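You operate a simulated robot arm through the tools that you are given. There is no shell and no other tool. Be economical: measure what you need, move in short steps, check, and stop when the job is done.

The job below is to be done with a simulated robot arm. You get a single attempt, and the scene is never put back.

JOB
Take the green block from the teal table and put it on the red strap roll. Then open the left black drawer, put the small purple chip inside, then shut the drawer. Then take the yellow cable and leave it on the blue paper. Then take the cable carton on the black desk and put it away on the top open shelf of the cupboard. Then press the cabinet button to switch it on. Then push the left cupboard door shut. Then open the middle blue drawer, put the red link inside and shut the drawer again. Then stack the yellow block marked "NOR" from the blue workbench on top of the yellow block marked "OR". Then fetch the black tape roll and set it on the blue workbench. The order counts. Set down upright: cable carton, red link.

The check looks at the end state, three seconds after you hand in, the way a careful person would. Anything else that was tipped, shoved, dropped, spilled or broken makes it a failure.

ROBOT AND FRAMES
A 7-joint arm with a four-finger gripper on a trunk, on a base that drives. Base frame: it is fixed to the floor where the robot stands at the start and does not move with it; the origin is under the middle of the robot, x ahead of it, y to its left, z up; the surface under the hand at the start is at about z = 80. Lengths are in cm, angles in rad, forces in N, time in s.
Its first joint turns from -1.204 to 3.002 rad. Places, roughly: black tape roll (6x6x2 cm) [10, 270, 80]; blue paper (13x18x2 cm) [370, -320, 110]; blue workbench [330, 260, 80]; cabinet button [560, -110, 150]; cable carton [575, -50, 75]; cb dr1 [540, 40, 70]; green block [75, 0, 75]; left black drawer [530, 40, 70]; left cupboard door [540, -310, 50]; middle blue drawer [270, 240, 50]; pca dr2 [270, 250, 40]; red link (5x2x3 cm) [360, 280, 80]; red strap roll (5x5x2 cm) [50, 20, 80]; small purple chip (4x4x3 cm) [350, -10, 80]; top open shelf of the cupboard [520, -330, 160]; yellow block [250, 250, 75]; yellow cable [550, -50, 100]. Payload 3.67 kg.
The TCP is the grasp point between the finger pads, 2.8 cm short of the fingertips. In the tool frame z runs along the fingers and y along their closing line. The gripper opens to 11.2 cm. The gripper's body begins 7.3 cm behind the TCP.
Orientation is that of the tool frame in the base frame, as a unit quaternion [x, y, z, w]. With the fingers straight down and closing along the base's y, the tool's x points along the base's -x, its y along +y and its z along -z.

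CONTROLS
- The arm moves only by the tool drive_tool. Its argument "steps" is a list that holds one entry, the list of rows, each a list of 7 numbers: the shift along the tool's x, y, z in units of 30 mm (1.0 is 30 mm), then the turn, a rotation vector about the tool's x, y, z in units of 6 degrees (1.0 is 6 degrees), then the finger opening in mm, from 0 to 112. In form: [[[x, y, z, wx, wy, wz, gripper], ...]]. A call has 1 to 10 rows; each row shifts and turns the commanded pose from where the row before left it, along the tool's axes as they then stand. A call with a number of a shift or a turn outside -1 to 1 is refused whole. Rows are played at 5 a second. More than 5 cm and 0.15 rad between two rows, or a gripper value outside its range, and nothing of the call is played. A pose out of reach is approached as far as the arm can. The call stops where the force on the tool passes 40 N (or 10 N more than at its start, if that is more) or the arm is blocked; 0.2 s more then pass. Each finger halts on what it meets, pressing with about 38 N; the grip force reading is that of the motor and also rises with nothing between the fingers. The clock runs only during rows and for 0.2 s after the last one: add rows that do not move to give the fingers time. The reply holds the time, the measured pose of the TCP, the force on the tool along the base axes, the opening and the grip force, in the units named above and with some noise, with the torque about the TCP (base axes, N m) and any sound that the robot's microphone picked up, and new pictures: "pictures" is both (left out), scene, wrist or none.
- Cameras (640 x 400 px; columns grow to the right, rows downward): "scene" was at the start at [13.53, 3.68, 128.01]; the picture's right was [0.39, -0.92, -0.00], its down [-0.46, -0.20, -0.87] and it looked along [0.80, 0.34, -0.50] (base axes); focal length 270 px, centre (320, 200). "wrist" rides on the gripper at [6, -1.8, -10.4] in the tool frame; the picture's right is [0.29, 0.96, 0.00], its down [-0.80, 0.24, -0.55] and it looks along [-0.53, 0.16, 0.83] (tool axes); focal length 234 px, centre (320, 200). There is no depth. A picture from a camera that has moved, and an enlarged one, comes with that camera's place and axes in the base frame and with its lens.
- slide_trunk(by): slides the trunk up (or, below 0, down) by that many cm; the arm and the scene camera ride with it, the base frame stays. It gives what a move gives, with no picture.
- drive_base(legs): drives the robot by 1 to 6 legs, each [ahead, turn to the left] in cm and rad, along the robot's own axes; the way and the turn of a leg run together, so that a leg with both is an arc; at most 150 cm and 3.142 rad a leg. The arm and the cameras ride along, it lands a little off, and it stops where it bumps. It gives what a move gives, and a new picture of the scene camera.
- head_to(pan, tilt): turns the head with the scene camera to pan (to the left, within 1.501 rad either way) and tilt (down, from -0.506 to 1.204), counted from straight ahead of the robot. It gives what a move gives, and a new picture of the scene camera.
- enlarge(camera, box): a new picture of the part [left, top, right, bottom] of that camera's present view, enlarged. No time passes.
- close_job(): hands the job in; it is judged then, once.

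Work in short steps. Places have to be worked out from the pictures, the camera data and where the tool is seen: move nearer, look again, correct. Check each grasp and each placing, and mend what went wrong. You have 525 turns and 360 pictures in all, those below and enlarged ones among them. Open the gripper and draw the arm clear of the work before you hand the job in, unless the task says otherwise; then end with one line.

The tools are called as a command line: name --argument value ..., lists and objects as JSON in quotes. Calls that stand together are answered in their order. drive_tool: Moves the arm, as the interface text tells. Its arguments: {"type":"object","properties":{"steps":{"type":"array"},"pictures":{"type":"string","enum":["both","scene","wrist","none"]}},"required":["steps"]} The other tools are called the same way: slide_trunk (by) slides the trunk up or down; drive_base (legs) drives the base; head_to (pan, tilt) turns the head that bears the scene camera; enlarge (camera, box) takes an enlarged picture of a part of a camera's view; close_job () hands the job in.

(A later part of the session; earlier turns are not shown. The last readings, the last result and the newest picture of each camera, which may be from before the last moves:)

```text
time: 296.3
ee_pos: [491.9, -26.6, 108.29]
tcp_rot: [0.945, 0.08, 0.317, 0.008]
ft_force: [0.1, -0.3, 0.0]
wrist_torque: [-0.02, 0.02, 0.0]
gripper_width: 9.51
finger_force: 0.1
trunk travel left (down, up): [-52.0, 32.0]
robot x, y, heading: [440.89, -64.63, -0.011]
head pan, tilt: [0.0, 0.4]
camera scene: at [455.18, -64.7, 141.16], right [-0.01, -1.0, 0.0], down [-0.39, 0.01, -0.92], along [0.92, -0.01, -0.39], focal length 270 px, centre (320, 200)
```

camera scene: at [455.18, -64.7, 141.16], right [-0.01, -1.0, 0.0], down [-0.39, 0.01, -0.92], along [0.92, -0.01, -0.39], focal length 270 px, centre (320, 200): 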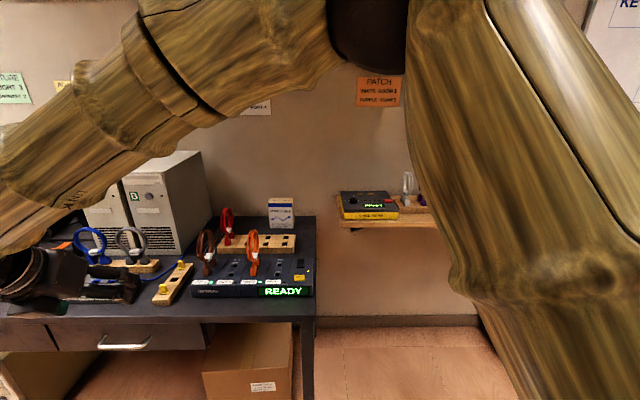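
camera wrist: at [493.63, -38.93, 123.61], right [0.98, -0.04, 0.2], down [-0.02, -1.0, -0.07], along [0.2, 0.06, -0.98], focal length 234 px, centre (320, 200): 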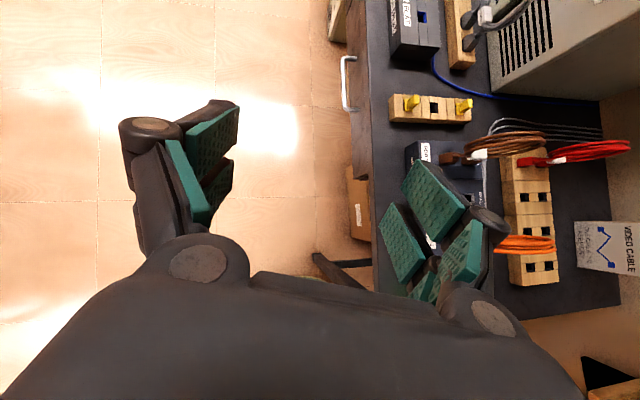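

The carton is where expected (front at x ≈ 567, y ≈ -48). I yaw the hand 90° about the vertical to the needed orientation.

drive_tool --steps '[[[0, 0, 0, 0.598, 0.066, -0.799, 95], [0, 0, 0, 0.598, 0.066, -0.799, 95], [0, 0, 0, 0.598, 0.066, -0.799, 95], [0, 0, 0, 0.598, 0.066, -0.799, 95], [0, 0, 0, 0.598, 0.066, -0.799, 95], [0, 0, 0, 0.598, 0.066, -0.799, 95], [0, 0, 0, 0.598, 0.066, -0.799, 95], [0, 0, 0, 0.598, 0.066, -0.799, 95], [0, 0, 0, 0.598, 0.066, -0.799, 95], [0, 0, 0, 0.598, 0.066, -0.799, 95]]]' --pictures "scene"

```text
time: 298.5
ee_pos: [491.92, -26.54, 108.14]
tcp_rot: [0.778, 0.541, 0.279, -0.153]
ft_force: [-0.2, -0.6, 0.1]
wrist_torque: [0.02, 0.02, 0.03]
gripper_width: 9.5
finger_force: 0.1
trunk travel left (down, up): [-52.0, 32.0]
robot x, y, heading: [440.63, -64.9, -0.01]
head pan, tilt: [0.0, 0.4]
camera scene: at [455.25, -64.75, 141.15], right [-0.01, -1.0, 0.0], down [-0.39, 0.01, -0.92], along [0.92, -0.01, -0.39], focal length 270 px, centre (320, 200)
```

scene: 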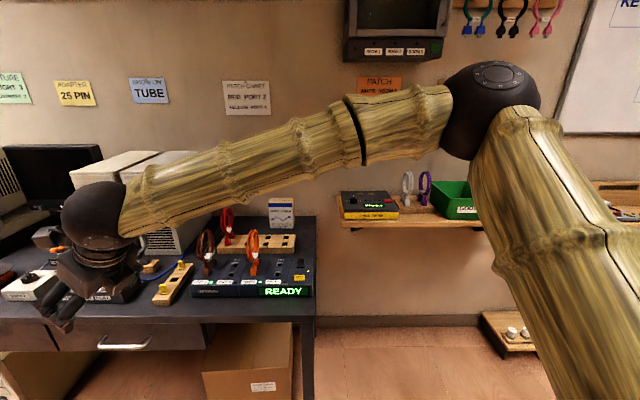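

Nearly there; I finish the yaw, level the closing axis, and set the tilt to 45°.

drive_tool --steps '[[[0, 0, 0, 0.598, 0.066, -0.799, 95], [0, 0, 0, 0.598, 0.066, -0.799, 95], [0, 0, 0, 0.598, 0.066, -0.799, 95], [0, 0, 0, 0.598, 0.066, -0.799, 95], [0, 0, 0, 0.5, 0, 0.37, 95], [0, 0, 0, 0, 0.7, 0, 95], [0, 0, 0, 0, 0.63, 0, 95]]]' --pictures "none"

```text
time: 300.1
ee_pos: [491.91, -26.72, 108.33]
tcp_rot: [0.639, 0.667, 0.264, -0.276]
ft_force: [-0.1, -0.3, -0.2]
wrist_torque: [0.03, -0.02, 0.0]
gripper_width: 9.51
finger_force: 0.0
trunk travel left (down, up): [-52.0, 32.0]
robot x, y, heading: [440.8, -64.69, -0.013]
head pan, tilt: [0.0, 0.4]
```

Orientation is right. I move the hand to the right and up (y ≈ -60), then drive 31 cm forward.

drive_tool --steps '[[[-0.55, 0, -0.92, -0.3, 0, 0.3, 95], [-0.55, 0, -0.92, 0, 0, 0, 95], [-0.55, 0, -0.92, 0, 0, 0, 95], [-0.55, 0, -0.92, 0, 0, 0, 95], [-0.55, 0, -0.92, 0, 0, 0, 95], [-0.55, 0, -0.92, 0, 0, 0, 95], [-0.55, 0, -0.92, 0, 0, 0, 95], [-0.55, 0, -0.92, 0, 0, 0, 95], [-0.55, 0, -0.92, 0, 0, 0, 95], [-0.55, 0, -0.92, 0, 0, 0, 95]]]' --pictures "scene"

```text
time: 302.3
ee_pos: [491.86, -57.93, 116.11]
tcp_rot: [0.654, 0.653, 0.271, -0.27]
ft_force: [-0.4, -0.4, 0.0]
wrist_torque: [0.04, 0.03, 0.0]
gripper_width: 9.5
finger_force: 0.0
trunk travel left (down, up): [-52.0, 32.0]
robot x, y, heading: [440.61, -64.47, -0.007]
head pan, tilt: [0.0, 0.4]
camera scene: at [455.16, -64.88, 141.16], right [-0.01, -1.0, 0.0], down [-0.39, 0.01, -0.92], along [0.92, -0.01, -0.39], focal length 270 px, centre (320, 200)
```

scene: 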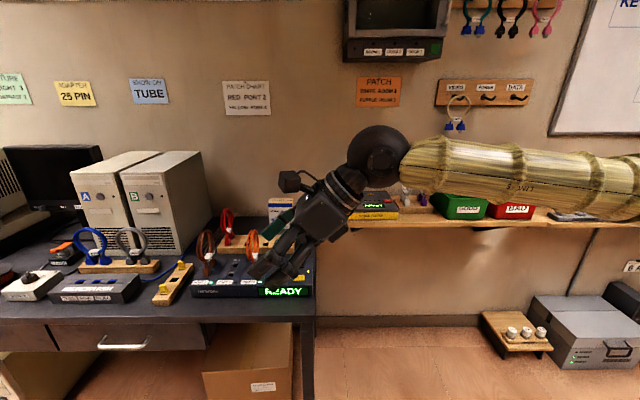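

Orientation is exact. I drive 32 cm forward.

drive_base --legs '[[32, 0.0]]'

```text
time: 304.4
ee_pos: [524.1, -58.14, 116.04]
tcp_rot: [0.654, 0.653, 0.27, -0.27]
ft_force: [0.5, -0.2, -0.3]
wrist_torque: [0.01, 0.0, 0.02]
gripper_width: 9.52
finger_force: 0.0
trunk travel left (down, up): [-52.0, 32.0]
robot x, y, heading: [473.28, -65.46, -0.013]
head pan, tilt: [0.0, 0.4]
camera scene: at [487.35, -65.13, 141.14], right [-0.01, -1.0, 0.0], down [-0.39, 0.0, -0.92], along [0.92, -0.01, -0.39], focal length 270 px, centre (320, 200)
```

scene: 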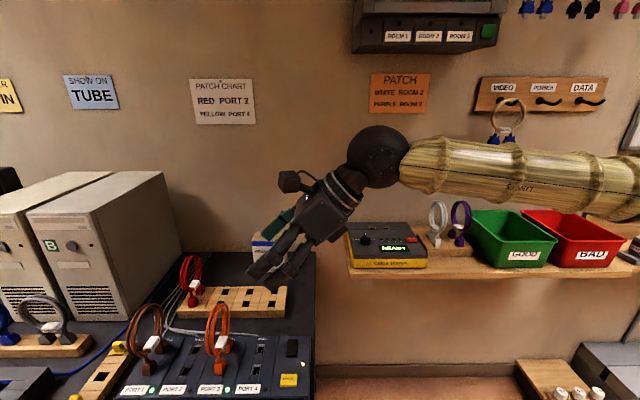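

I extend toward the carton's pre-grasp point in two stages.

drive_tool --steps '[[[-0.305, 0.993, 0.182, 0, 0, 0, 95], [-0.305, 0.993, 0.182, 0, 0, 0, 95], [-0.305, 0.993, 0.182, 0, 0, 0, 95], [-0.305, 0.993, 0.182, 0, 0, 0, 95], [-0.305, 0.993, 0.182, 0, 0, 0, 95], [-0.305, 0.993, 0.182, 0, 0, 0, 95], [-0.305, 0.993, 0.182, 0, 0, 0, 95], [-0.305, 0.993, 0.182, 0, 0, 0, 95]]]' --pictures "both"

```text
time: 306.2
ee_pos: [547.77, -60.22, 107.77]
tcp_rot: [0.654, 0.653, 0.27, -0.27]
ft_force: [-0.3, 0.8, -0.1]
wrist_torque: [-0.01, 0.01, 0.02]
gripper_width: 9.48
finger_force: 0.0
trunk travel left (down, up): [-52.0, 32.0]
robot x, y, heading: [472.75, -64.99, -0.014]
head pan, tilt: [0.0, 0.4]
camera scene: at [487.32, -65.11, 141.15], right [-0.01, -1.0, 0.0], down [-0.39, 0.0, -0.92], along [0.92, -0.01, -0.39], focal length 270 px, centre (320, 200)
camera wrist: at [546.02, -63.16, 119.25], right [0.96, 0.2, 0.2], down [0.24, -0.96, -0.17], along [0.16, 0.21, -0.96], focal length 234 px, centre (320, 200)
```

scene: 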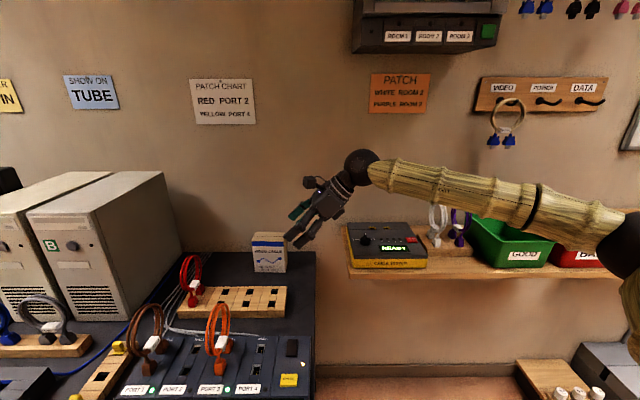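
wrist: 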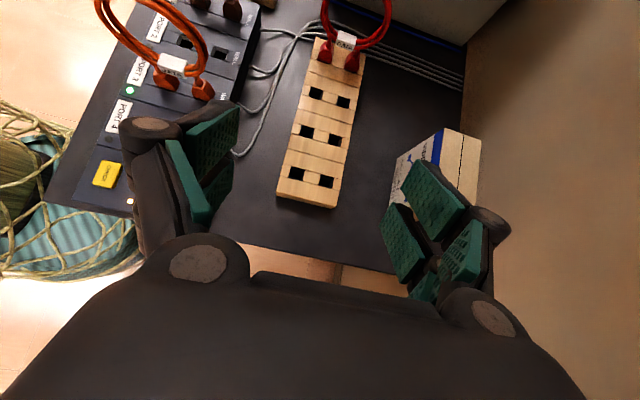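

The hand is on course. I extend the remaining 21 cm in x at this height.

drive_tool --steps '[[[0, 1, 0, 0, 0, 0, 95], [0, 1, 0, 0, 0, 0, 95], [0, 1, 0, 0, 0, 0, 95], [0, 1, 0, 0, 0, 0, 95]]]' --pictures "scene"

```text
time: 307.2
ee_pos: [559.79, -60.32, 107.77]
tcp_rot: [0.654, 0.653, 0.27, -0.269]
ft_force: [-0.6, 0.0, -0.4]
wrist_torque: [0.02, 0.01, 0.0]
gripper_width: 9.51
finger_force: 0.0
trunk travel left (down, up): [-52.0, 32.0]
robot x, y, heading: [472.75, -65.12, -0.012]
head pan, tilt: [0.0, 0.4]
camera scene: at [487.31, -65.08, 141.15], right [-0.01, -1.0, 0.0], down [-0.39, 0.0, -0.92], along [0.92, -0.01, -0.39], focal length 270 px, centre (320, 200)
```

scene: 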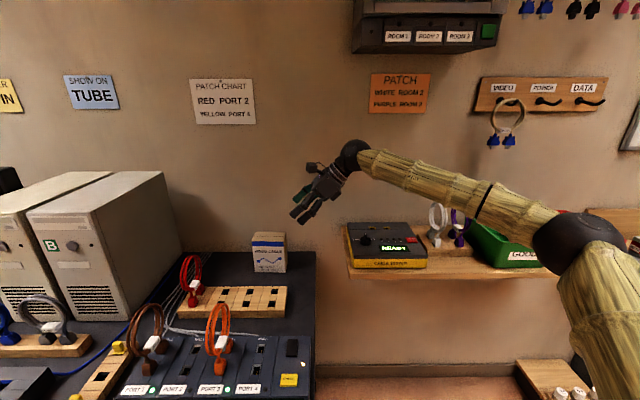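

Still clear. I go the last 9 cm.

drive_tool --steps '[[[0, 1, 0, 0, 0, 0, 95], [0, 1, 0, 0, 0, 0, 95], [0, 1, 0, 0, 0, 0, 95]]]' --pictures "both"

```text
time: 308.0
ee_pos: [568.8, -60.14, 107.72]
tcp_rot: [0.654, 0.653, 0.27, -0.27]
ft_force: [0.4, -0.3, 0.1]
wrist_torque: [0.02, 0.01, 0.01]
gripper_width: 9.45
finger_force: 0.0
trunk travel left (down, up): [-52.0, 32.0]
robot x, y, heading: [472.97, -65.26, -0.013]
head pan, tilt: [0.0, 0.4]
camera scene: at [487.31, -65.03, 141.15], right [-0.01, -1.0, 0.0], down [-0.39, 0.0, -0.92], along [0.92, -0.01, -0.39], focal length 270 px, centre (320, 200)
camera wrist: at [567.03, -63.19, 119.28], right [0.96, 0.2, 0.2], down [0.24, -0.96, -0.17], along [0.16, 0.21, -0.96], focal length 234 px, centre (320, 200)
```

scene: 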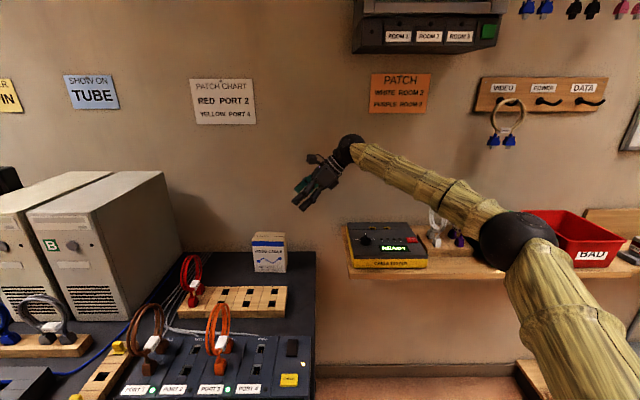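
wrist: 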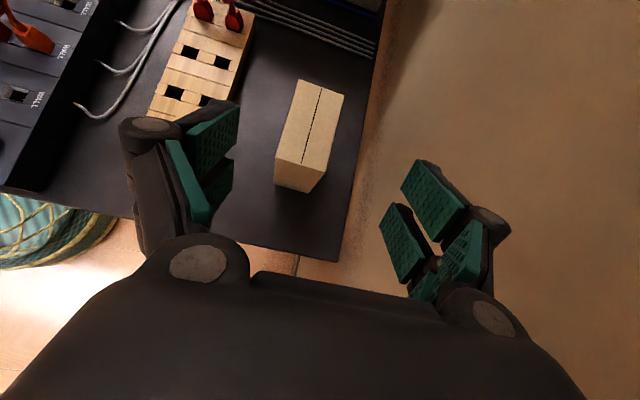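

The wrist view gives the carton at x 565.4–571.4, y -53.7 to -42.5. To keep the forearm above the device on the wall shelf I raise the trunk 12 cm before descending.

slide_trunk --by 12

drive_tool --steps '[[[-0.5, -0.13, 0.5, 0, 0, 0, 95], [-0.5, 0, 0.5, 0, 0, 0, 95], [-0.5, 0, 0.5, 0, 0, 0, 95], [-0.5, 0, 0.5, 0, 0, 0, 95], [-0.4, 0, 0.6, 0, 0, 0, 95], [-0.3, 0, 0.6, 0, 0, 0, 95]]]' --pictures "both"

```text
time: 309.5
ee_pos: [568.69, -60.23, 119.71]
tcp_rot: [0.654, 0.653, 0.27, -0.27]
ft_force: [0.5, 0.6, 0.5]
wrist_torque: [0.04, 0.0, -0.02]
gripper_width: 9.5
finger_force: 0.1
trunk travel left (down, up): [-64.0, 20.0]
robot x, y, heading: [472.49, -64.93, -0.011]
head pan, tilt: [0.0, 0.4]
```

```text
time: 310.9
ee_pos: [568.39, -59.33, 107.27]
tcp_rot: [0.654, 0.654, 0.269, -0.27]
ft_force: [-0.1, -0.3, 0.6]
wrist_torque: [0.01, 0.0, 0.03]
gripper_width: 9.49
finger_force: 0.1
trunk travel left (down, up): [-64.0, 20.0]
robot x, y, heading: [473.22, -65.13, -0.01]
head pan, tilt: [0.0, 0.4]
camera scene: at [487.31, -65.09, 153.16], right [-0.01, -1.0, 0.0], down [-0.39, 0.0, -0.92], along [0.92, -0.01, -0.39], focal length 270 px, centre (320, 200)
camera wrist: at [566.62, -62.27, 118.8], right [0.96, 0.2, 0.2], down [0.24, -0.96, -0.17], along [0.16, 0.21, -0.96], focal length 234 px, centre (320, 200)
```

scene: 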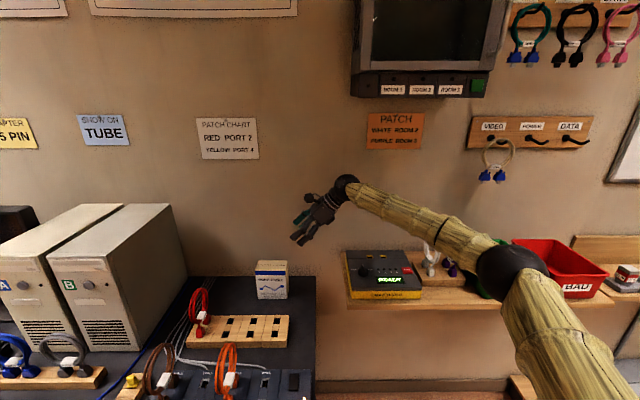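
wrist: 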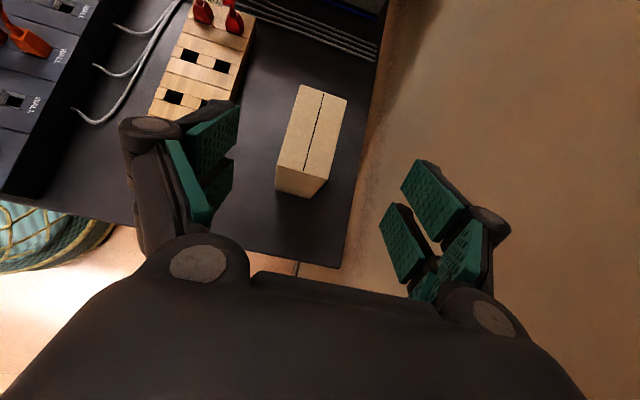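

The forearm would come low over the shelf device. A smaller tilt (30°) still fits the cupboard's 36 cm gap, so I reduce the tilt and check the elbow.

drive_tool --steps '[[[0, 0, 0, 0, -1, 0, 95], [0, 0, 0, 0, -1, 0, 95], [0, 0, 0, 0, -0.5, 0, 95]]]' --pictures "scene"

```text
time: 311.7
ee_pos: [568.36, -59.3, 107.25]
tcp_rot: [0.684, 0.682, 0.182, -0.182]
ft_force: [0.4, -0.1, 0.6]
wrist_torque: [-0.02, -0.02, -0.02]
gripper_width: 9.51
finger_force: 0.0
trunk travel left (down, up): [-64.0, 20.0]
robot x, y, heading: [472.69, -64.98, -0.008]
head pan, tilt: [0.0, 0.4]
camera scene: at [487.25, -65.05, 153.16], right [-0.01, -1.0, 0.0], down [-0.39, 0.0, -0.92], along [0.92, -0.01, -0.39], focal length 270 px, centre (320, 200)
```

scene: 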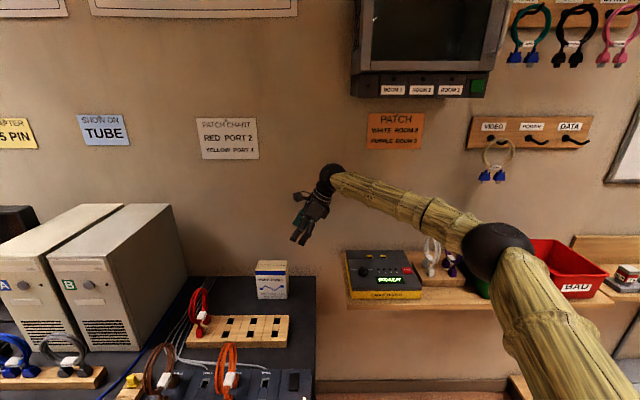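

Better. The approach is now almost straight along the tool axis; I go in two stages.

drive_tool --steps '[[[-0.08, 0, 0.9, 0, 0, 0, 95], [-0.08, 0, 0.9, 0, 0, 0, 95], [-0.08, 0, 0.9, 0, 0, 0, 95], [-0.08, 0, 0.9, 0, 0, 0, 95]]]' --pictures "both"

```text
time: 312.7
ee_pos: [568.42, -54.61, 97.38]
tcp_rot: [0.684, 0.683, 0.182, -0.183]
ft_force: [0.2, -0.3, -0.4]
wrist_torque: [0.02, -0.02, 0.01]
gripper_width: 9.47
finger_force: 0.0
trunk travel left (down, up): [-64.0, 20.0]
robot x, y, heading: [472.68, -65.13, -0.01]
head pan, tilt: [0.0, 0.4]
camera scene: at [487.31, -65.06, 153.16], right [-0.01, -1.0, 0.0], down [-0.39, 0.0, -0.92], along [0.92, -0.01, -0.39], focal length 270 px, centre (320, 200)
camera wrist: at [566.68, -54.52, 109.31], right [0.96, 0.25, 0.14], down [0.24, -0.97, 0.08], along [0.16, -0.05, -0.99], focal length 234 px, centre (320, 200)
```

scene: 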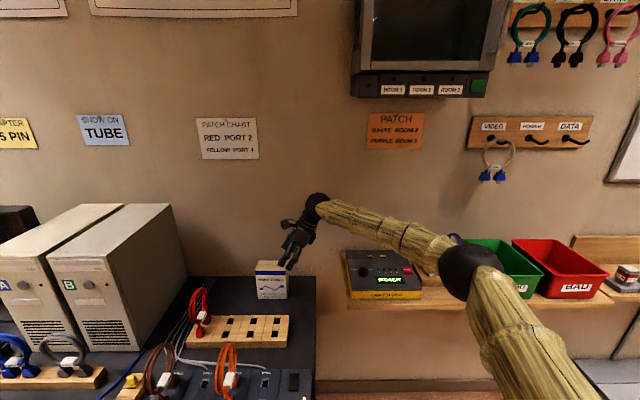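
wrist: 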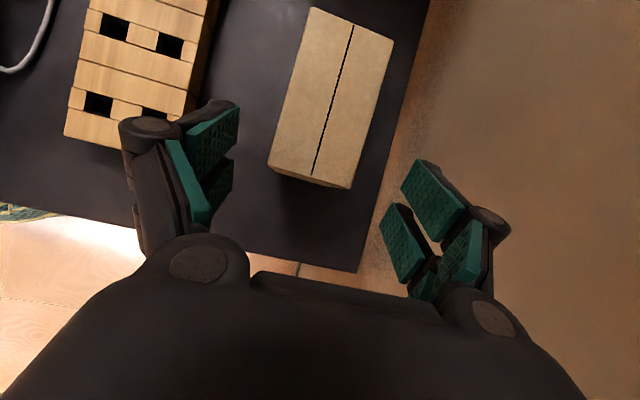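

Still clear above the shelf device, and the carton is centred. I go the last 10 cm.

drive_tool --steps '[[[-0.05, 0, 0.9, 0, 0, 0, 95], [-0.05, 0, 0.9, 0, 0, 0, 95], [-0.05, 0, 0.9, 0, 0, 0, 95], [0, 0, 0.6, 0, 0, 0, 95]]]' --pictures "both"

```text
time: 313.7
ee_pos: [568.41, -50.14, 88.62]
tcp_rot: [0.683, 0.683, 0.182, -0.182]
ft_force: [0.3, 0.2, -0.2]
wrist_torque: [-0.04, -0.02, 0.03]
gripper_width: 9.54
finger_force: 0.0
trunk travel left (down, up): [-64.0, 20.0]
robot x, y, heading: [472.72, -65.04, -0.007]
head pan, tilt: [0.0, 0.4]
camera scene: at [487.26, -65.07, 153.16], right [-0.01, -1.0, 0.0], down [-0.39, 0.0, -0.92], along [0.92, -0.01, -0.39], focal length 270 px, centre (320, 200)
camera wrist: at [566.63, -50.02, 100.5], right [0.96, 0.25, 0.14], down [0.24, -0.97, 0.08], along [0.16, -0.05, -0.99], focal length 234 px, centre (320, 200)
```

scene: 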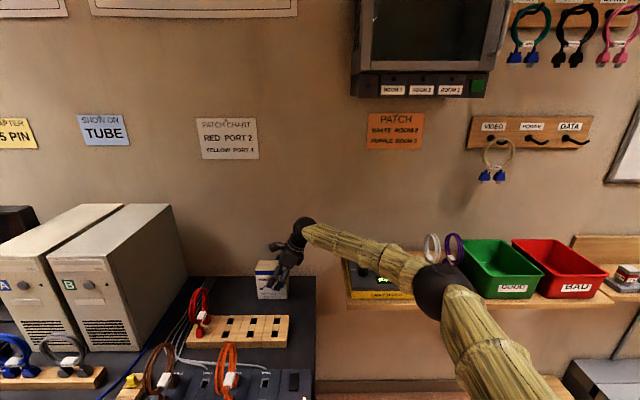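
wrist: 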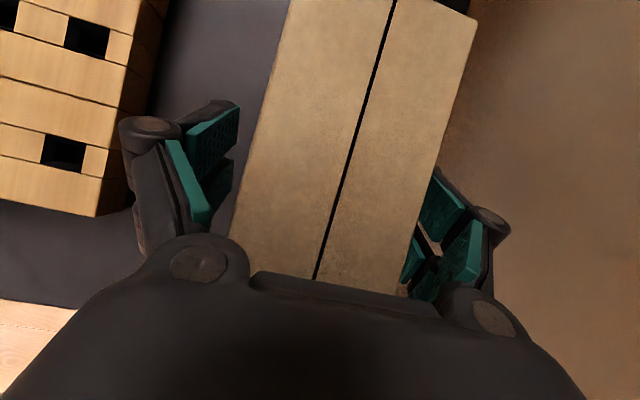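

The fingers straddle the carton. I close on it.

drive_tool --steps '[[[0, 0, 0, 0, 0, 0, 40], [0, 0, 0, 0, 0, 0, 40], [0, 0, 0, 0, 0, 0, 40], [0, 0, 0, 0, 0, 0, 40]]]' --pictures "wrist"

```text
time: 314.7
ee_pos: [568.34, -50.18, 88.79]
tcp_rot: [0.684, 0.682, 0.185, -0.182]
ft_force: [4.0, -4.0, 17.9]
wrist_torque: [-0.33, 0.09, 0.09]
gripper_width: 7.12
finger_force: 38.0
trunk travel left (down, up): [-64.0, 20.0]
robot x, y, heading: [472.65, -65.05, -0.014]
head pan, tilt: [0.0, 0.4]
camera wrist: at [566.59, -50.13, 100.75], right [0.96, 0.25, 0.15], down [0.24, -0.97, 0.08], along [0.16, -0.04, -0.99], focal length 234 px, centre (320, 200)
```

wrist: 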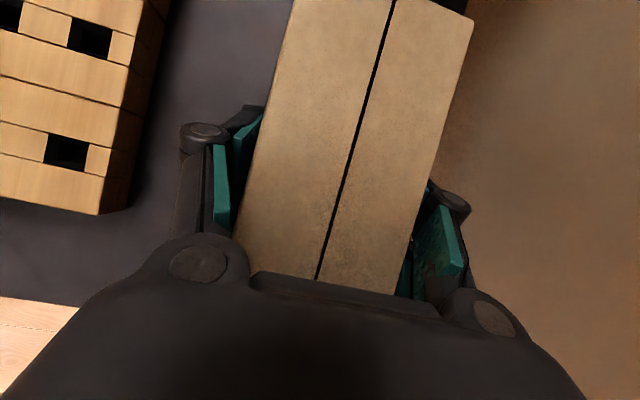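

Width 7.1 with an upward force of 18 N: the palm may be touching the carton's edge. I open, back off 0.8 cm along the tool, and grip again.

drive_tool --steps '[[[0, 0, 0, 0, 0, 0, 90], [0, 0, -0.27, 0, 0, 0, 90], [0, 0, 0, 0, 0, 0, 40], [0, 0, 0, 0, 0, 0, 40], [0, 0, 0, 0, 0, 0, 40], [0, 0, 0, 0, 0, 0, 40]]]' --pictures "wrist"

```text
time: 316.1
ee_pos: [568.28, -50.51, 89.4]
tcp_rot: [0.683, 0.683, 0.182, -0.182]
ft_force: [1.5, 0.2, 3.6]
wrist_torque: [-0.14, -0.35, 0.01]
gripper_width: 6.31
finger_force: 38.0
trunk travel left (down, up): [-64.0, 20.0]
robot x, y, heading: [473.01, -65.16, -0.011]
head pan, tilt: [0.0, 0.4]
camera wrist: at [566.63, -50.45, 101.25], right [0.96, 0.25, 0.14], down [0.24, -0.97, 0.08], along [0.16, -0.05, -0.99], focal length 234 px, centre (320, 200)
```

wrist: 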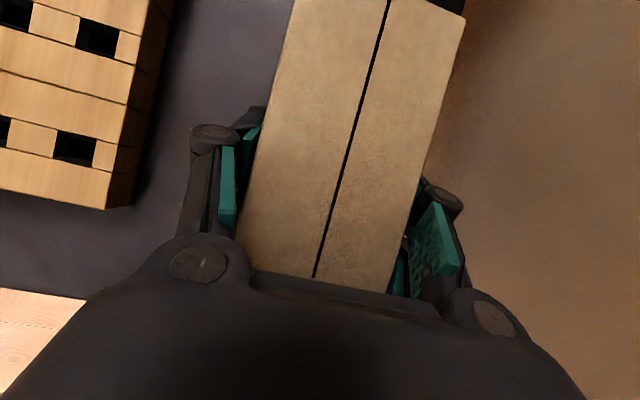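

Good grip at 6.3 cm with little load. I lift straight up.

drive_tool --steps '[[[0.1, 0, -0.17, 0, 0, 0, 40], [0.25, 0, -0.43, 0, 0, 0, 40], [0.5, 0, -0.866, 0, 0, 0, 40], [0.5, 0, -0.866, 0, 0, 0, 40], [0.5, 0, -0.866, 0, 0, 0, 40]]]' --pictures "both"

```text
time: 317.3
ee_pos: [568.3, -50.58, 100.41]
tcp_rot: [0.684, 0.683, 0.183, -0.182]
ft_force: [0.0, -0.9, -2.3]
wrist_torque: [-0.09, -0.01, -0.02]
gripper_width: 6.3
finger_force: 37.9
trunk travel left (down, up): [-64.0, 20.0]
robot x, y, heading: [472.69, -64.94, -0.005]
head pan, tilt: [0.0, 0.4]
camera scene: at [487.19, -65.08, 153.16], right [-0.01, -1.0, 0.0], down [-0.39, 0.0, -0.92], along [0.92, -0.01, -0.39], focal length 270 px, centre (320, 200)
camera wrist: at [566.61, -50.41, 112.44], right [0.96, 0.25, 0.14], down [0.24, -0.97, 0.08], along [0.16, -0.05, -0.99], focal length 234 px, centre (320, 200)
```

scene: 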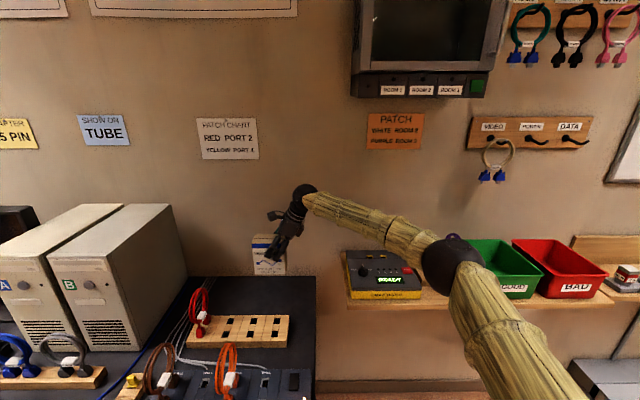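
wrist: 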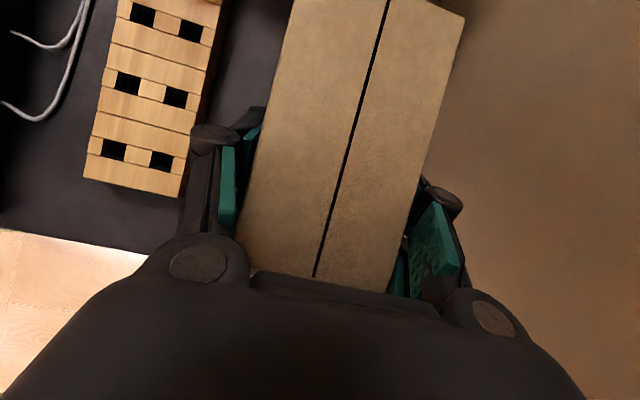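

The carton is lifted with its pose kept. I raise it further, then back the base away.

drive_tool --steps '[[[0.5, 0, -0.866, 0, 0, 0, 40], [0.5, 0, -0.866, 0, 0, 0, 40], [0.5, 0, -0.866, 0, 0, 0, 40], [0.5, 0, -0.866, 0, 0, 0, 40], [0.3, 0, -0.5, 0, 0, 0, 40]]]' --pictures "none"

drive_base --legs '[[-65, 0]]'

```text
time: 318.5
ee_pos: [568.39, -50.5, 114.2]
tcp_rot: [0.684, 0.682, 0.183, -0.182]
ft_force: [1.0, -0.2, -1.7]
wrist_torque: [-0.03, 0.01, -0.03]
gripper_width: 6.27
finger_force: 38.0
trunk travel left (down, up): [-64.0, 20.0]
robot x, y, heading: [472.91, -65.13, -0.012]
head pan, tilt: [0.0, 0.4]
```

```text
time: 322.1
ee_pos: [503.03, -49.86, 114.2]
tcp_rot: [0.684, 0.682, 0.182, -0.182]
ft_force: [-0.8, -0.3, -2.1]
wrist_torque: [-0.06, 0.0, -0.03]
gripper_width: 6.25
finger_force: 37.3
trunk travel left (down, up): [-64.0, 20.0]
robot x, y, heading: [407.22, -64.28, -0.013]
head pan, tilt: [0.0, 0.4]
camera scene: at [421.8, -64.34, 153.16], right [-0.01, -1.0, 0.0], down [-0.39, 0.01, -0.92], along [0.92, -0.01, -0.39], focal length 270 px, centre (320, 200)
```

scene: 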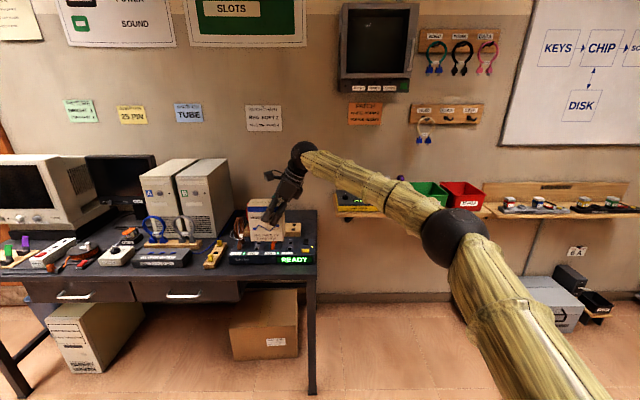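

I draw the arm in and then yaw the hand so it will point forward-down.

drive_tool --steps '[[[0, -1, 0, 0, 0, 0, 40], [0, -1, 0, 0, 0, 0, 40], [0, -1, 0, 0, 0, 0, 40], [0, -1, 0, 0, 0, 0, 40], [0, -1, 0, 0, 0, 0, 40], [0, -1, 0, 0, 0, 0, 40], [0, -1, 0, 0, 0, 0, 40], [0, -1, 0, 0, 0, 0, 40], [0, -1, 0, 0, 0, 0, 40], [0, -1, 0, 0, 0, 0, 40]]]' --pictures "none"

drive_tool --steps '[[[0, 0, 0, -0.5, 0, 0.866, 40], [0, 0, 0, -0.5, 0, 0.866, 40], [0, 0, 0, -0.5, 0, 0.866, 40], [0, 0, 0, -0.5, 0, 0.866, 40], [0, 0, 0, -0.5, 0, 0.866, 40], [0, 0, 0, -0.5, 0, 0.866, 40], [0, 0, 0, -0.5, 0, 0.866, 40], [0, 0, 0, -0.5, 0, 0.866, 40], [0, 0, 0, -0.5, 0, 0.866, 40], [0, 0, 0, -0.5, 0, 0.866, 40]]]' --pictures "scene"

```text
time: 324.4
ee_pos: [472.94, -49.7, 114.27]
tcp_rot: [0.684, 0.682, 0.184, -0.182]
ft_force: [0.3, 0.2, -2.7]
wrist_torque: [-0.06, -0.04, -0.01]
gripper_width: 6.22
finger_force: 38.3
trunk travel left (down, up): [-64.0, 20.0]
robot x, y, heading: [407.36, -64.53, -0.013]
head pan, tilt: [0.0, 0.4]
```

```text
time: 326.6
ee_pos: [472.99, -49.68, 114.2]
tcp_rot: [0.934, 0.248, 0.249, -0.064]
ft_force: [1.1, 0.3, -1.6]
wrist_torque: [-0.03, 0.02, -0.01]
gripper_width: 6.16
finger_force: 37.9
trunk travel left (down, up): [-64.0, 20.0]
robot x, y, heading: [407.2, -64.03, -0.01]
head pan, tilt: [0.0, 0.4]
camera scene: at [421.81, -64.25, 153.16], right [-0.01, -1.0, 0.0], down [-0.39, 0.0, -0.92], along [0.92, -0.01, -0.39], focal length 270 px, centre (320, 200)
```

scene: 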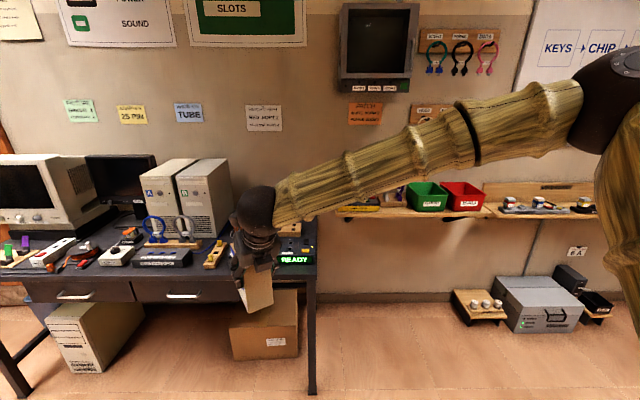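

Fine. I finish the yaw and raise the trunk fully.

drive_tool --steps '[[[0, 0, 0, -0.5, 0, 0.866, 40], [0, 0, 0, -0.5, 0, 0.866, 40], [0, 0, 0, -0.5, 0, 0.866, 40], [0, 0, 0, -0.5, 0, 0.866, 40], [0, 0, 0, -0.5, 0, 0.866, 40]]]' --pictures "none"

slide_trunk --by 20

drive_tool --steps '[[[0.4, 0, -0.7, 0, 0, 0, 40], [0.4, 0, -0.7, 0, 0, 0, 40], [0.4, 0, -0.7, 0, 0, 0, 40], [0.4, 0, -0.7, 0, 0, 0, 40], [0.4, 0, -0.7, 0, 0, 0, 40], [0.4, 0, -0.7, 0, 0, 0, 40]]]' --pictures "scene"

```text
time: 327.8
ee_pos: [472.89, -49.67, 114.06]
tcp_rot: [0.966, -0.002, 0.259, 0.001]
ft_force: [-0.2, 0.6, -2.8]
wrist_torque: [0.0, 0.05, -0.01]
gripper_width: 6.24
finger_force: 38.2
trunk travel left (down, up): [-64.0, 20.0]
robot x, y, heading: [407.69, -64.75, -0.015]
head pan, tilt: [0.0, 0.4]
```

```text
time: 329.9
ee_pos: [473.0, -49.79, 134.13]
tcp_rot: [0.966, -0.001, 0.259, 0.001]
ft_force: [-0.1, 0.2, -2.3]
wrist_torque: [-0.02, 0.02, 0.01]
gripper_width: 6.2
finger_force: 38.4
trunk travel left (down, up): [-84.0, 0.0]
robot x, y, heading: [407.1, -64.03, -0.008]
head pan, tilt: [0.0, 0.4]
```

```text
time: 331.3
ee_pos: [472.91, -49.75, 148.79]
tcp_rot: [0.966, -0.002, 0.259, 0.001]
ft_force: [0.2, -1.0, -1.9]
wrist_torque: [-0.03, 0.05, 0.0]
gripper_width: 6.19
finger_force: 38.0
trunk travel left (down, up): [-84.0, 0.0]
robot x, y, heading: [407.34, -64.39, -0.014]
head pan, tilt: [0.0, 0.4]
camera scene: at [421.76, -64.35, 173.16], right [-0.01, -1.0, 0.0], down [-0.39, 0.01, -0.92], along [0.92, -0.01, -0.39], focal length 270 px, centre (320, 200)
```

scene: 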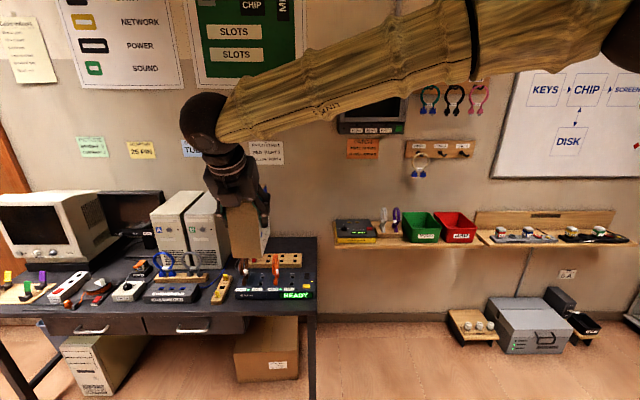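

I raise the hand another 24 cm to shelf height.

drive_tool --steps '[[[0.5, 0, -0.866, 0, 0, 0, 40], [0.5, 0, -0.866, 0, 0, 0, 40], [0.5, 0, -0.866, 0, 0, 0, 40], [0.5, 0, -0.866, 0, 0, 0, 40], [0.5, 0, -0.866, 0, 0, 0, 40], [0.5, 0, -0.866, 0, 0, 0, 40], [0.5, 0, -0.866, 0, 0, 0, 40], [0.5, 0, -0.866, 0, 0, 0, 40]]]' --pictures "scene"

```text
time: 333.1
ee_pos: [472.77, -49.77, 172.69]
tcp_rot: [0.966, -0.002, 0.258, 0.003]
ft_force: [-0.1, -0.3, -2.6]
wrist_torque: [0.0, 0.04, 0.02]
gripper_width: 6.18
finger_force: 38.1
trunk travel left (down, up): [-84.0, 0.0]
robot x, y, heading: [407.23, -64.76, -0.011]
head pan, tilt: [0.0, 0.4]
camera scene: at [421.82, -64.31, 173.16], right [-0.01, -1.0, 0.0], down [-0.39, 0.0, -0.92], along [0.92, -0.01, -0.39], focal length 270 px, centre (320, 200)
```

scene: 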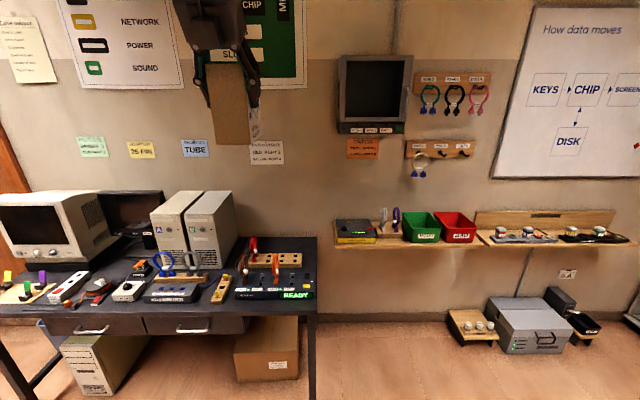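

Shelf height is reachable. I drive to about [500, -190] and face the cupboard.

drive_base --legs '[[0, -0.92], [150, 0], [0, -0.64]]'

head_to --pan 0.0 --tilt 0.15

```text
time: 344.6
ee_pos: [511.22, -248.79, 172.57]
tcp_rot: [0.685, -0.68, 0.183, 0.184]
ft_force: [0.0, 0.1, -2.7]
wrist_torque: [0.08, -0.03, -0.03]
gripper_width: 6.18
finger_force: 38.1
trunk travel left (down, up): [-84.0, 0.0]
robot x, y, heading: [496.04, -183.1, -1.573]
head pan, tilt: [0.0, 0.4]
camera scene: at [496.04, -197.52, 173.16], right [-1.0, 0.0, 0.0], down [0.0, 0.39, -0.92], along [0.0, -0.92, -0.39], focal length 270 px, centre (320, 200)
```

scene: 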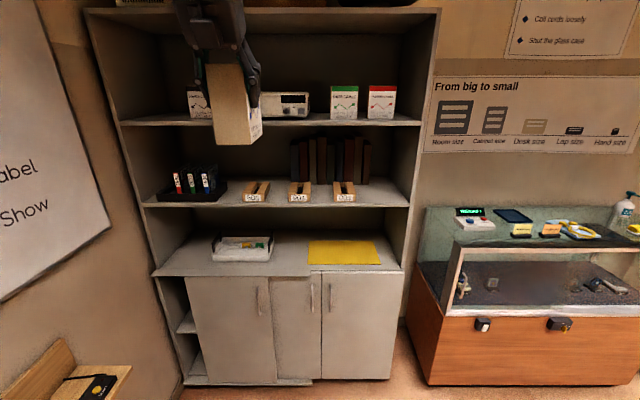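

```text
time: 345.3
ee_pos: [511.27, -248.84, 172.66]
tcp_rot: [0.686, -0.68, 0.183, 0.183]
ft_force: [0.3, 1.0, -2.6]
wrist_torque: [0.06, -0.04, -0.01]
gripper_width: 6.18
finger_force: 38.0
trunk travel left (down, up): [-84.0, 0.0]
robot x, y, heading: [495.97, -182.98, -1.57]
head pan, tilt: [0.0, 0.15]
camera scene: at [496.02, -197.52, 175.48], right [-1.0, 0.0, 0.0], down [0.0, 0.15, -0.99], along [0.0, -0.99, -0.15], focal length 270 px, centre (320, 200)
```

scene: 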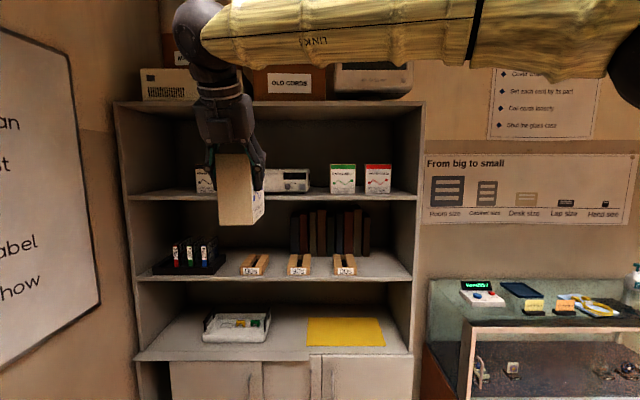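

The top shelf has a free gap between the left box and the white device, around x ≈ 530. I shift over and closer so the carton lines up with it.

drive_base --legs '[[0, 0.43], [44, 0], [0, -0.43]]'

```text
time: 350.5
ee_pos: [529.44, -288.79, 172.73]
tcp_rot: [0.686, -0.68, 0.184, 0.183]
ft_force: [-0.4, -0.1, -2.7]
wrist_torque: [0.05, -0.01, 0.0]
gripper_width: 6.17
finger_force: 38.2
trunk travel left (down, up): [-84.0, 0.0]
robot x, y, heading: [514.14, -223.57, -1.574]
head pan, tilt: [0.0, 0.15]
camera scene: at [514.26, -237.53, 175.48], right [-1.0, 0.0, 0.0], down [0.0, 0.15, -0.99], along [0.0, -0.99, -0.15], focal length 270 px, centre (320, 200)
```

scene: 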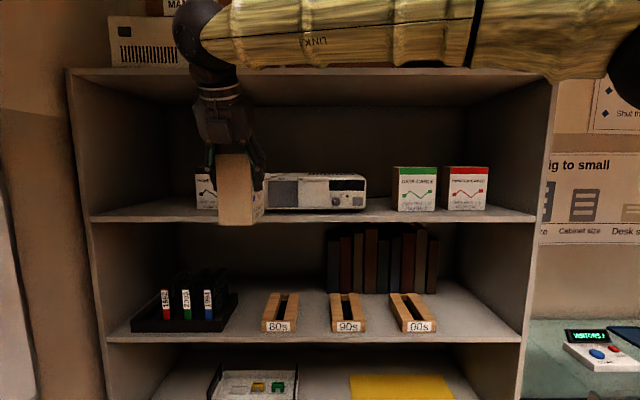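

Shelf edge is near y ≈ -302, z ≈ 160.5; the white device's left end is at x ≈ 530 and the small box's right side at 544, both starting at y ≈ -314. I shift the carton to x ≈ 537 and lower it slightly, then roll forward.

drive_tool --steps '[[[0, -0.83, 0, 0, 0, 0, 40], [0, -0.83, 0, 0, 0, 0, 40], [0, -0.83, 0, 0, 0, 0, 40]]]' --pictures "none"

drive_base --legs '[[9, 0]]'

head_to --pan 0.3 --tilt 0.15

```text
time: 351.3
ee_pos: [537.11, -288.82, 172.53]
tcp_rot: [0.686, -0.681, 0.182, 0.183]
ft_force: [0.3, -0.1, -2.2]
wrist_torque: [0.05, 0.01, 0.01]
gripper_width: 6.17
finger_force: 38.3
trunk travel left (down, up): [-84.0, 0.0]
robot x, y, heading: [514.24, -223.22, -1.568]
head pan, tilt: [0.0, 0.15]
```

```text
time: 352.4
ee_pos: [536.99, -297.28, 172.84]
tcp_rot: [0.685, -0.68, 0.183, 0.185]
ft_force: [0.1, 0.4, -1.9]
wrist_torque: [0.01, 0.02, 0.02]
gripper_width: 6.18
finger_force: 38.1
trunk travel left (down, up): [-84.0, 0.0]
robot x, y, heading: [514.11, -232.57, -1.568]
head pan, tilt: [0.0, 0.15]
camera scene: at [514.32, -246.09, 175.53], right [-1.0, 0.0, 0.0], down [0.0, 0.15, -0.99], along [0.0, -0.99, -0.15], focal length 270 px, centre (320, 200)
```

scene: 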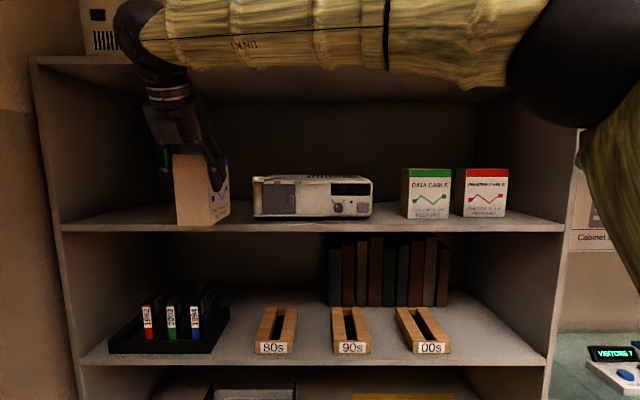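

```text
time: 353.2
ee_pos: [536.94, -297.85, 172.61]
tcp_rot: [0.686, -0.68, 0.183, 0.183]
ft_force: [0.0, -0.1, -2.5]
wrist_torque: [0.05, -0.02, 0.01]
gripper_width: 6.2
finger_force: 37.7
trunk travel left (down, up): [-84.0, 0.0]
robot x, y, heading: [514.24, -232.13, -1.571]
head pan, tilt: [0.3, 0.15]
camera scene: at [516.98, -246.18, 175.47], right [-0.96, -0.29, 0.0], down [-0.04, 0.14, -0.99], along [0.29, -0.94, -0.15], focal length 270 px, centre (320, 200)
```

scene: 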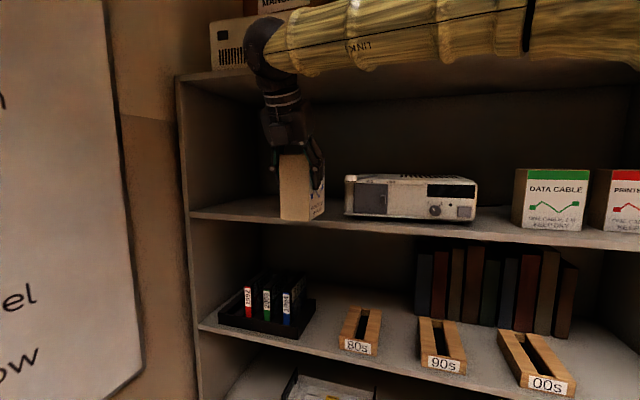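

The left box sits behind at x 544–551; my spot at x ≈ 537 is free. The wrist must stay in front of the cupboard's top board, so I'll set the carton right at the shelf front first and then slide it inward. I roll 12 cm forward.

drive_base --legs '[[12, 0]]'

```text
time: 354.5
ee_pos: [537.0, -309.46, 172.59]
tcp_rot: [0.686, -0.679, 0.184, 0.183]
ft_force: [0.1, -0.1, -1.8]
wrist_torque: [0.05, 0.0, 0.06]
gripper_width: 6.15
finger_force: 38.4
trunk travel left (down, up): [-84.0, 0.0]
robot x, y, heading: [514.03, -244.34, -1.576]
head pan, tilt: [0.3, 0.15]
camera scene: at [516.99, -257.97, 175.5], right [-0.96, -0.29, 0.0], down [-0.04, 0.14, -0.99], along [0.29, -0.94, -0.15], focal length 270 px, centre (320, 200)
```

scene: 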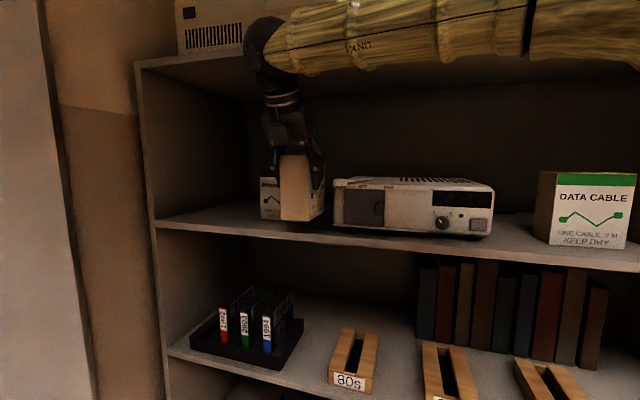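

The carton is over the shelf front. I move 1.5 cm further in and lower gently.

drive_tool --steps '[[[0.43, 0, 0.25, 0, 0, 0, 40], [-0.2, 0, 0.346, 0, 0, 0, 40], [-0.15, 0, 0.26, 0, 0, 0, 40], [0, 0, 0, 0, 0, 0, 40]]]' --pictures "scene"

```text
time: 355.5
ee_pos: [536.98, -311.05, 170.6]
tcp_rot: [0.686, -0.68, 0.183, 0.183]
ft_force: [-0.9, -1.1, -2.0]
wrist_torque: [0.02, 0.0, 0.0]
gripper_width: 6.19
finger_force: 37.9
trunk travel left (down, up): [-84.0, 0.0]
robot x, y, heading: [513.97, -243.97, -1.572]
head pan, tilt: [0.3, 0.15]
camera scene: at [517.02, -258.01, 175.49], right [-0.96, -0.29, 0.0], down [-0.04, 0.14, -0.99], along [0.29, -0.94, -0.15], focal length 270 px, centre (320, 200)
```

scene: 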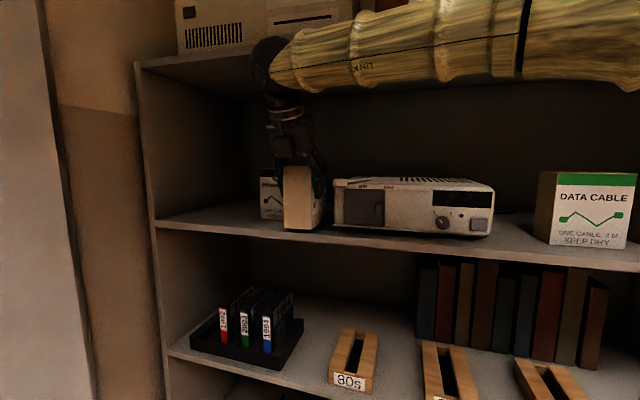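

I lower in small steps until the shelf is felt.

drive_tool --steps '[[[-0.06, 0, 0.1, 0, 0, 0, 40], [0, 0, 0, 0, 0, 0, 40]]]' --pictures "none"

drive_tool --steps '[[[-0.06, 0, 0.1, 0, 0, 0, 40], [0, 0, 0, 0, 0, 0, 40]]]' --pictures "none"

```text
time: 356.1
ee_pos: [537.05, -310.96, 170.18]
tcp_rot: [0.686, -0.68, 0.182, 0.183]
ft_force: [0.4, -0.3, -2.2]
wrist_torque: [0.03, -0.01, -0.01]
gripper_width: 6.17
finger_force: 38.0
trunk travel left (down, up): [-84.0, 0.0]
robot x, y, heading: [514.32, -244.47, -1.575]
head pan, tilt: [0.3, 0.15]
```

```text
time: 356.7
ee_pos: [536.99, -310.94, 169.78]
tcp_rot: [0.686, -0.68, 0.183, 0.183]
ft_force: [-0.2, 1.0, -3.6]
wrist_torque: [0.04, 0.0, 0.01]
gripper_width: 6.17
finger_force: 38.0
trunk travel left (down, up): [-84.0, 0.0]
robot x, y, heading: [514.1, -244.29, -1.568]
head pan, tilt: [0.3, 0.15]
```

drive_tool --steps '[[[-0.06, 0, 0.1, 0, 0, 0, 40], [0, 0, 0, 0, 0, 0, 40]]]' --pictures "none"

drive_tool --steps '[[[-0.06, 0, 0.1, 0, 0, 0, 40], [0, 0, 0, 0, 0, 0, 40]]]' --pictures "none"

enlarge --camera "scene" --box '[220, 130, 380, 250]'

```text
time: 357.3
ee_pos: [536.94, -311.03, 169.5]
tcp_rot: [0.685, -0.681, 0.182, 0.184]
ft_force: [0.0, 0.4, -2.9]
wrist_torque: [0.04, -0.03, 0.0]
gripper_width: 6.18
finger_force: 38.1
trunk travel left (down, up): [-84.0, 0.0]
robot x, y, heading: [514.11, -244.07, -1.574]
head pan, tilt: [0.3, 0.15]
```

```text
time: 357.9
ee_pos: [536.93, -311.06, 169.41]
tcp_rot: [0.685, -0.68, 0.185, 0.183]
ft_force: [4.4, -6.5, 22.3]
wrist_torque: [-0.2, -0.19, -0.03]
gripper_width: 6.16
finger_force: 37.6
trunk travel left (down, up): [-84.0, 0.0]
robot x, y, heading: [514.12, -244.21, -1.575]
head pan, tilt: [0.3, 0.15]
```

```text
3.33 times, centred on (300, 190) of scene
camera zoom: at [516.99, -257.97, 175.53], right [-0.96, -0.29, 0.0], down [-0.04, 0.14, -0.99], along [0.29, -0.94, -0.15], focal length 900 px, centre (387, 233)
```

zoom: 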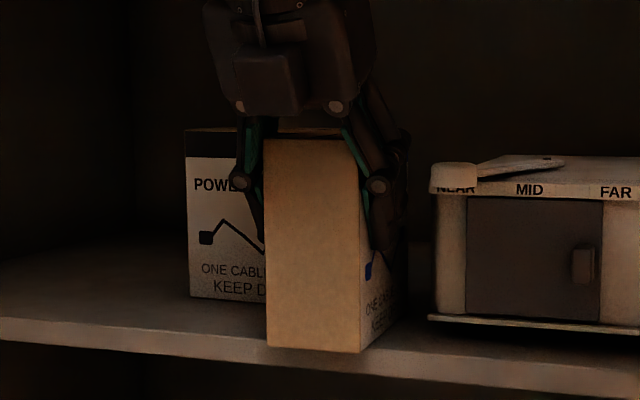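

It rests on the shelf. I ease the load, open the fingers and back out.

drive_tool --steps '[[[0.04, 0, -0.07, 0, 0, 0, 40], [0, 0, 0, 0, 0, 0, 85], [0, 0, 0, 0, 0, 0, 85], [0, 0, -0.3, 0, 0, 0, 85], [-0.4, 0, -0.5, 0, 0, 0, 85], [-0.5, 0, -0.6, 0, 0, 0, 85], [-0.5, 0, -0.6, 0, 0, 0, 85]]]' --pictures "scene"

```text
time: 359.5
ee_pos: [536.94, -304.15, 172.67]
tcp_rot: [0.686, -0.68, 0.184, 0.183]
ft_force: [1.2, 0.3, -0.5]
wrist_torque: [-0.02, 0.01, -0.02]
gripper_width: 8.49
finger_force: 0.0
trunk travel left (down, up): [-84.0, 0.0]
robot x, y, heading: [514.18, -244.17, -1.572]
head pan, tilt: [0.3, 0.15]
camera scene: at [516.98, -257.87, 175.5], right [-0.96, -0.29, 0.0], down [-0.04, 0.14, -0.99], along [0.29, -0.94, -0.15], focal length 270 px, centre (320, 200)
```

scene: 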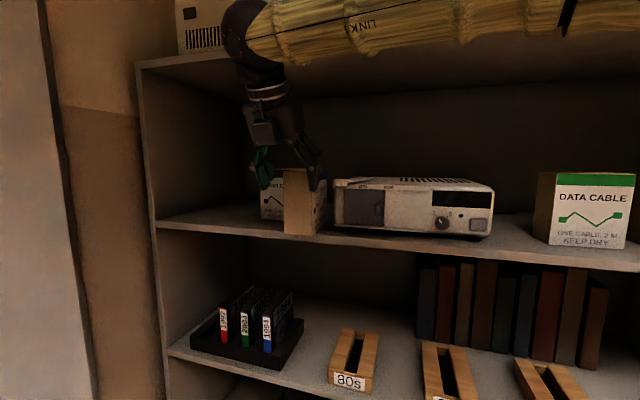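

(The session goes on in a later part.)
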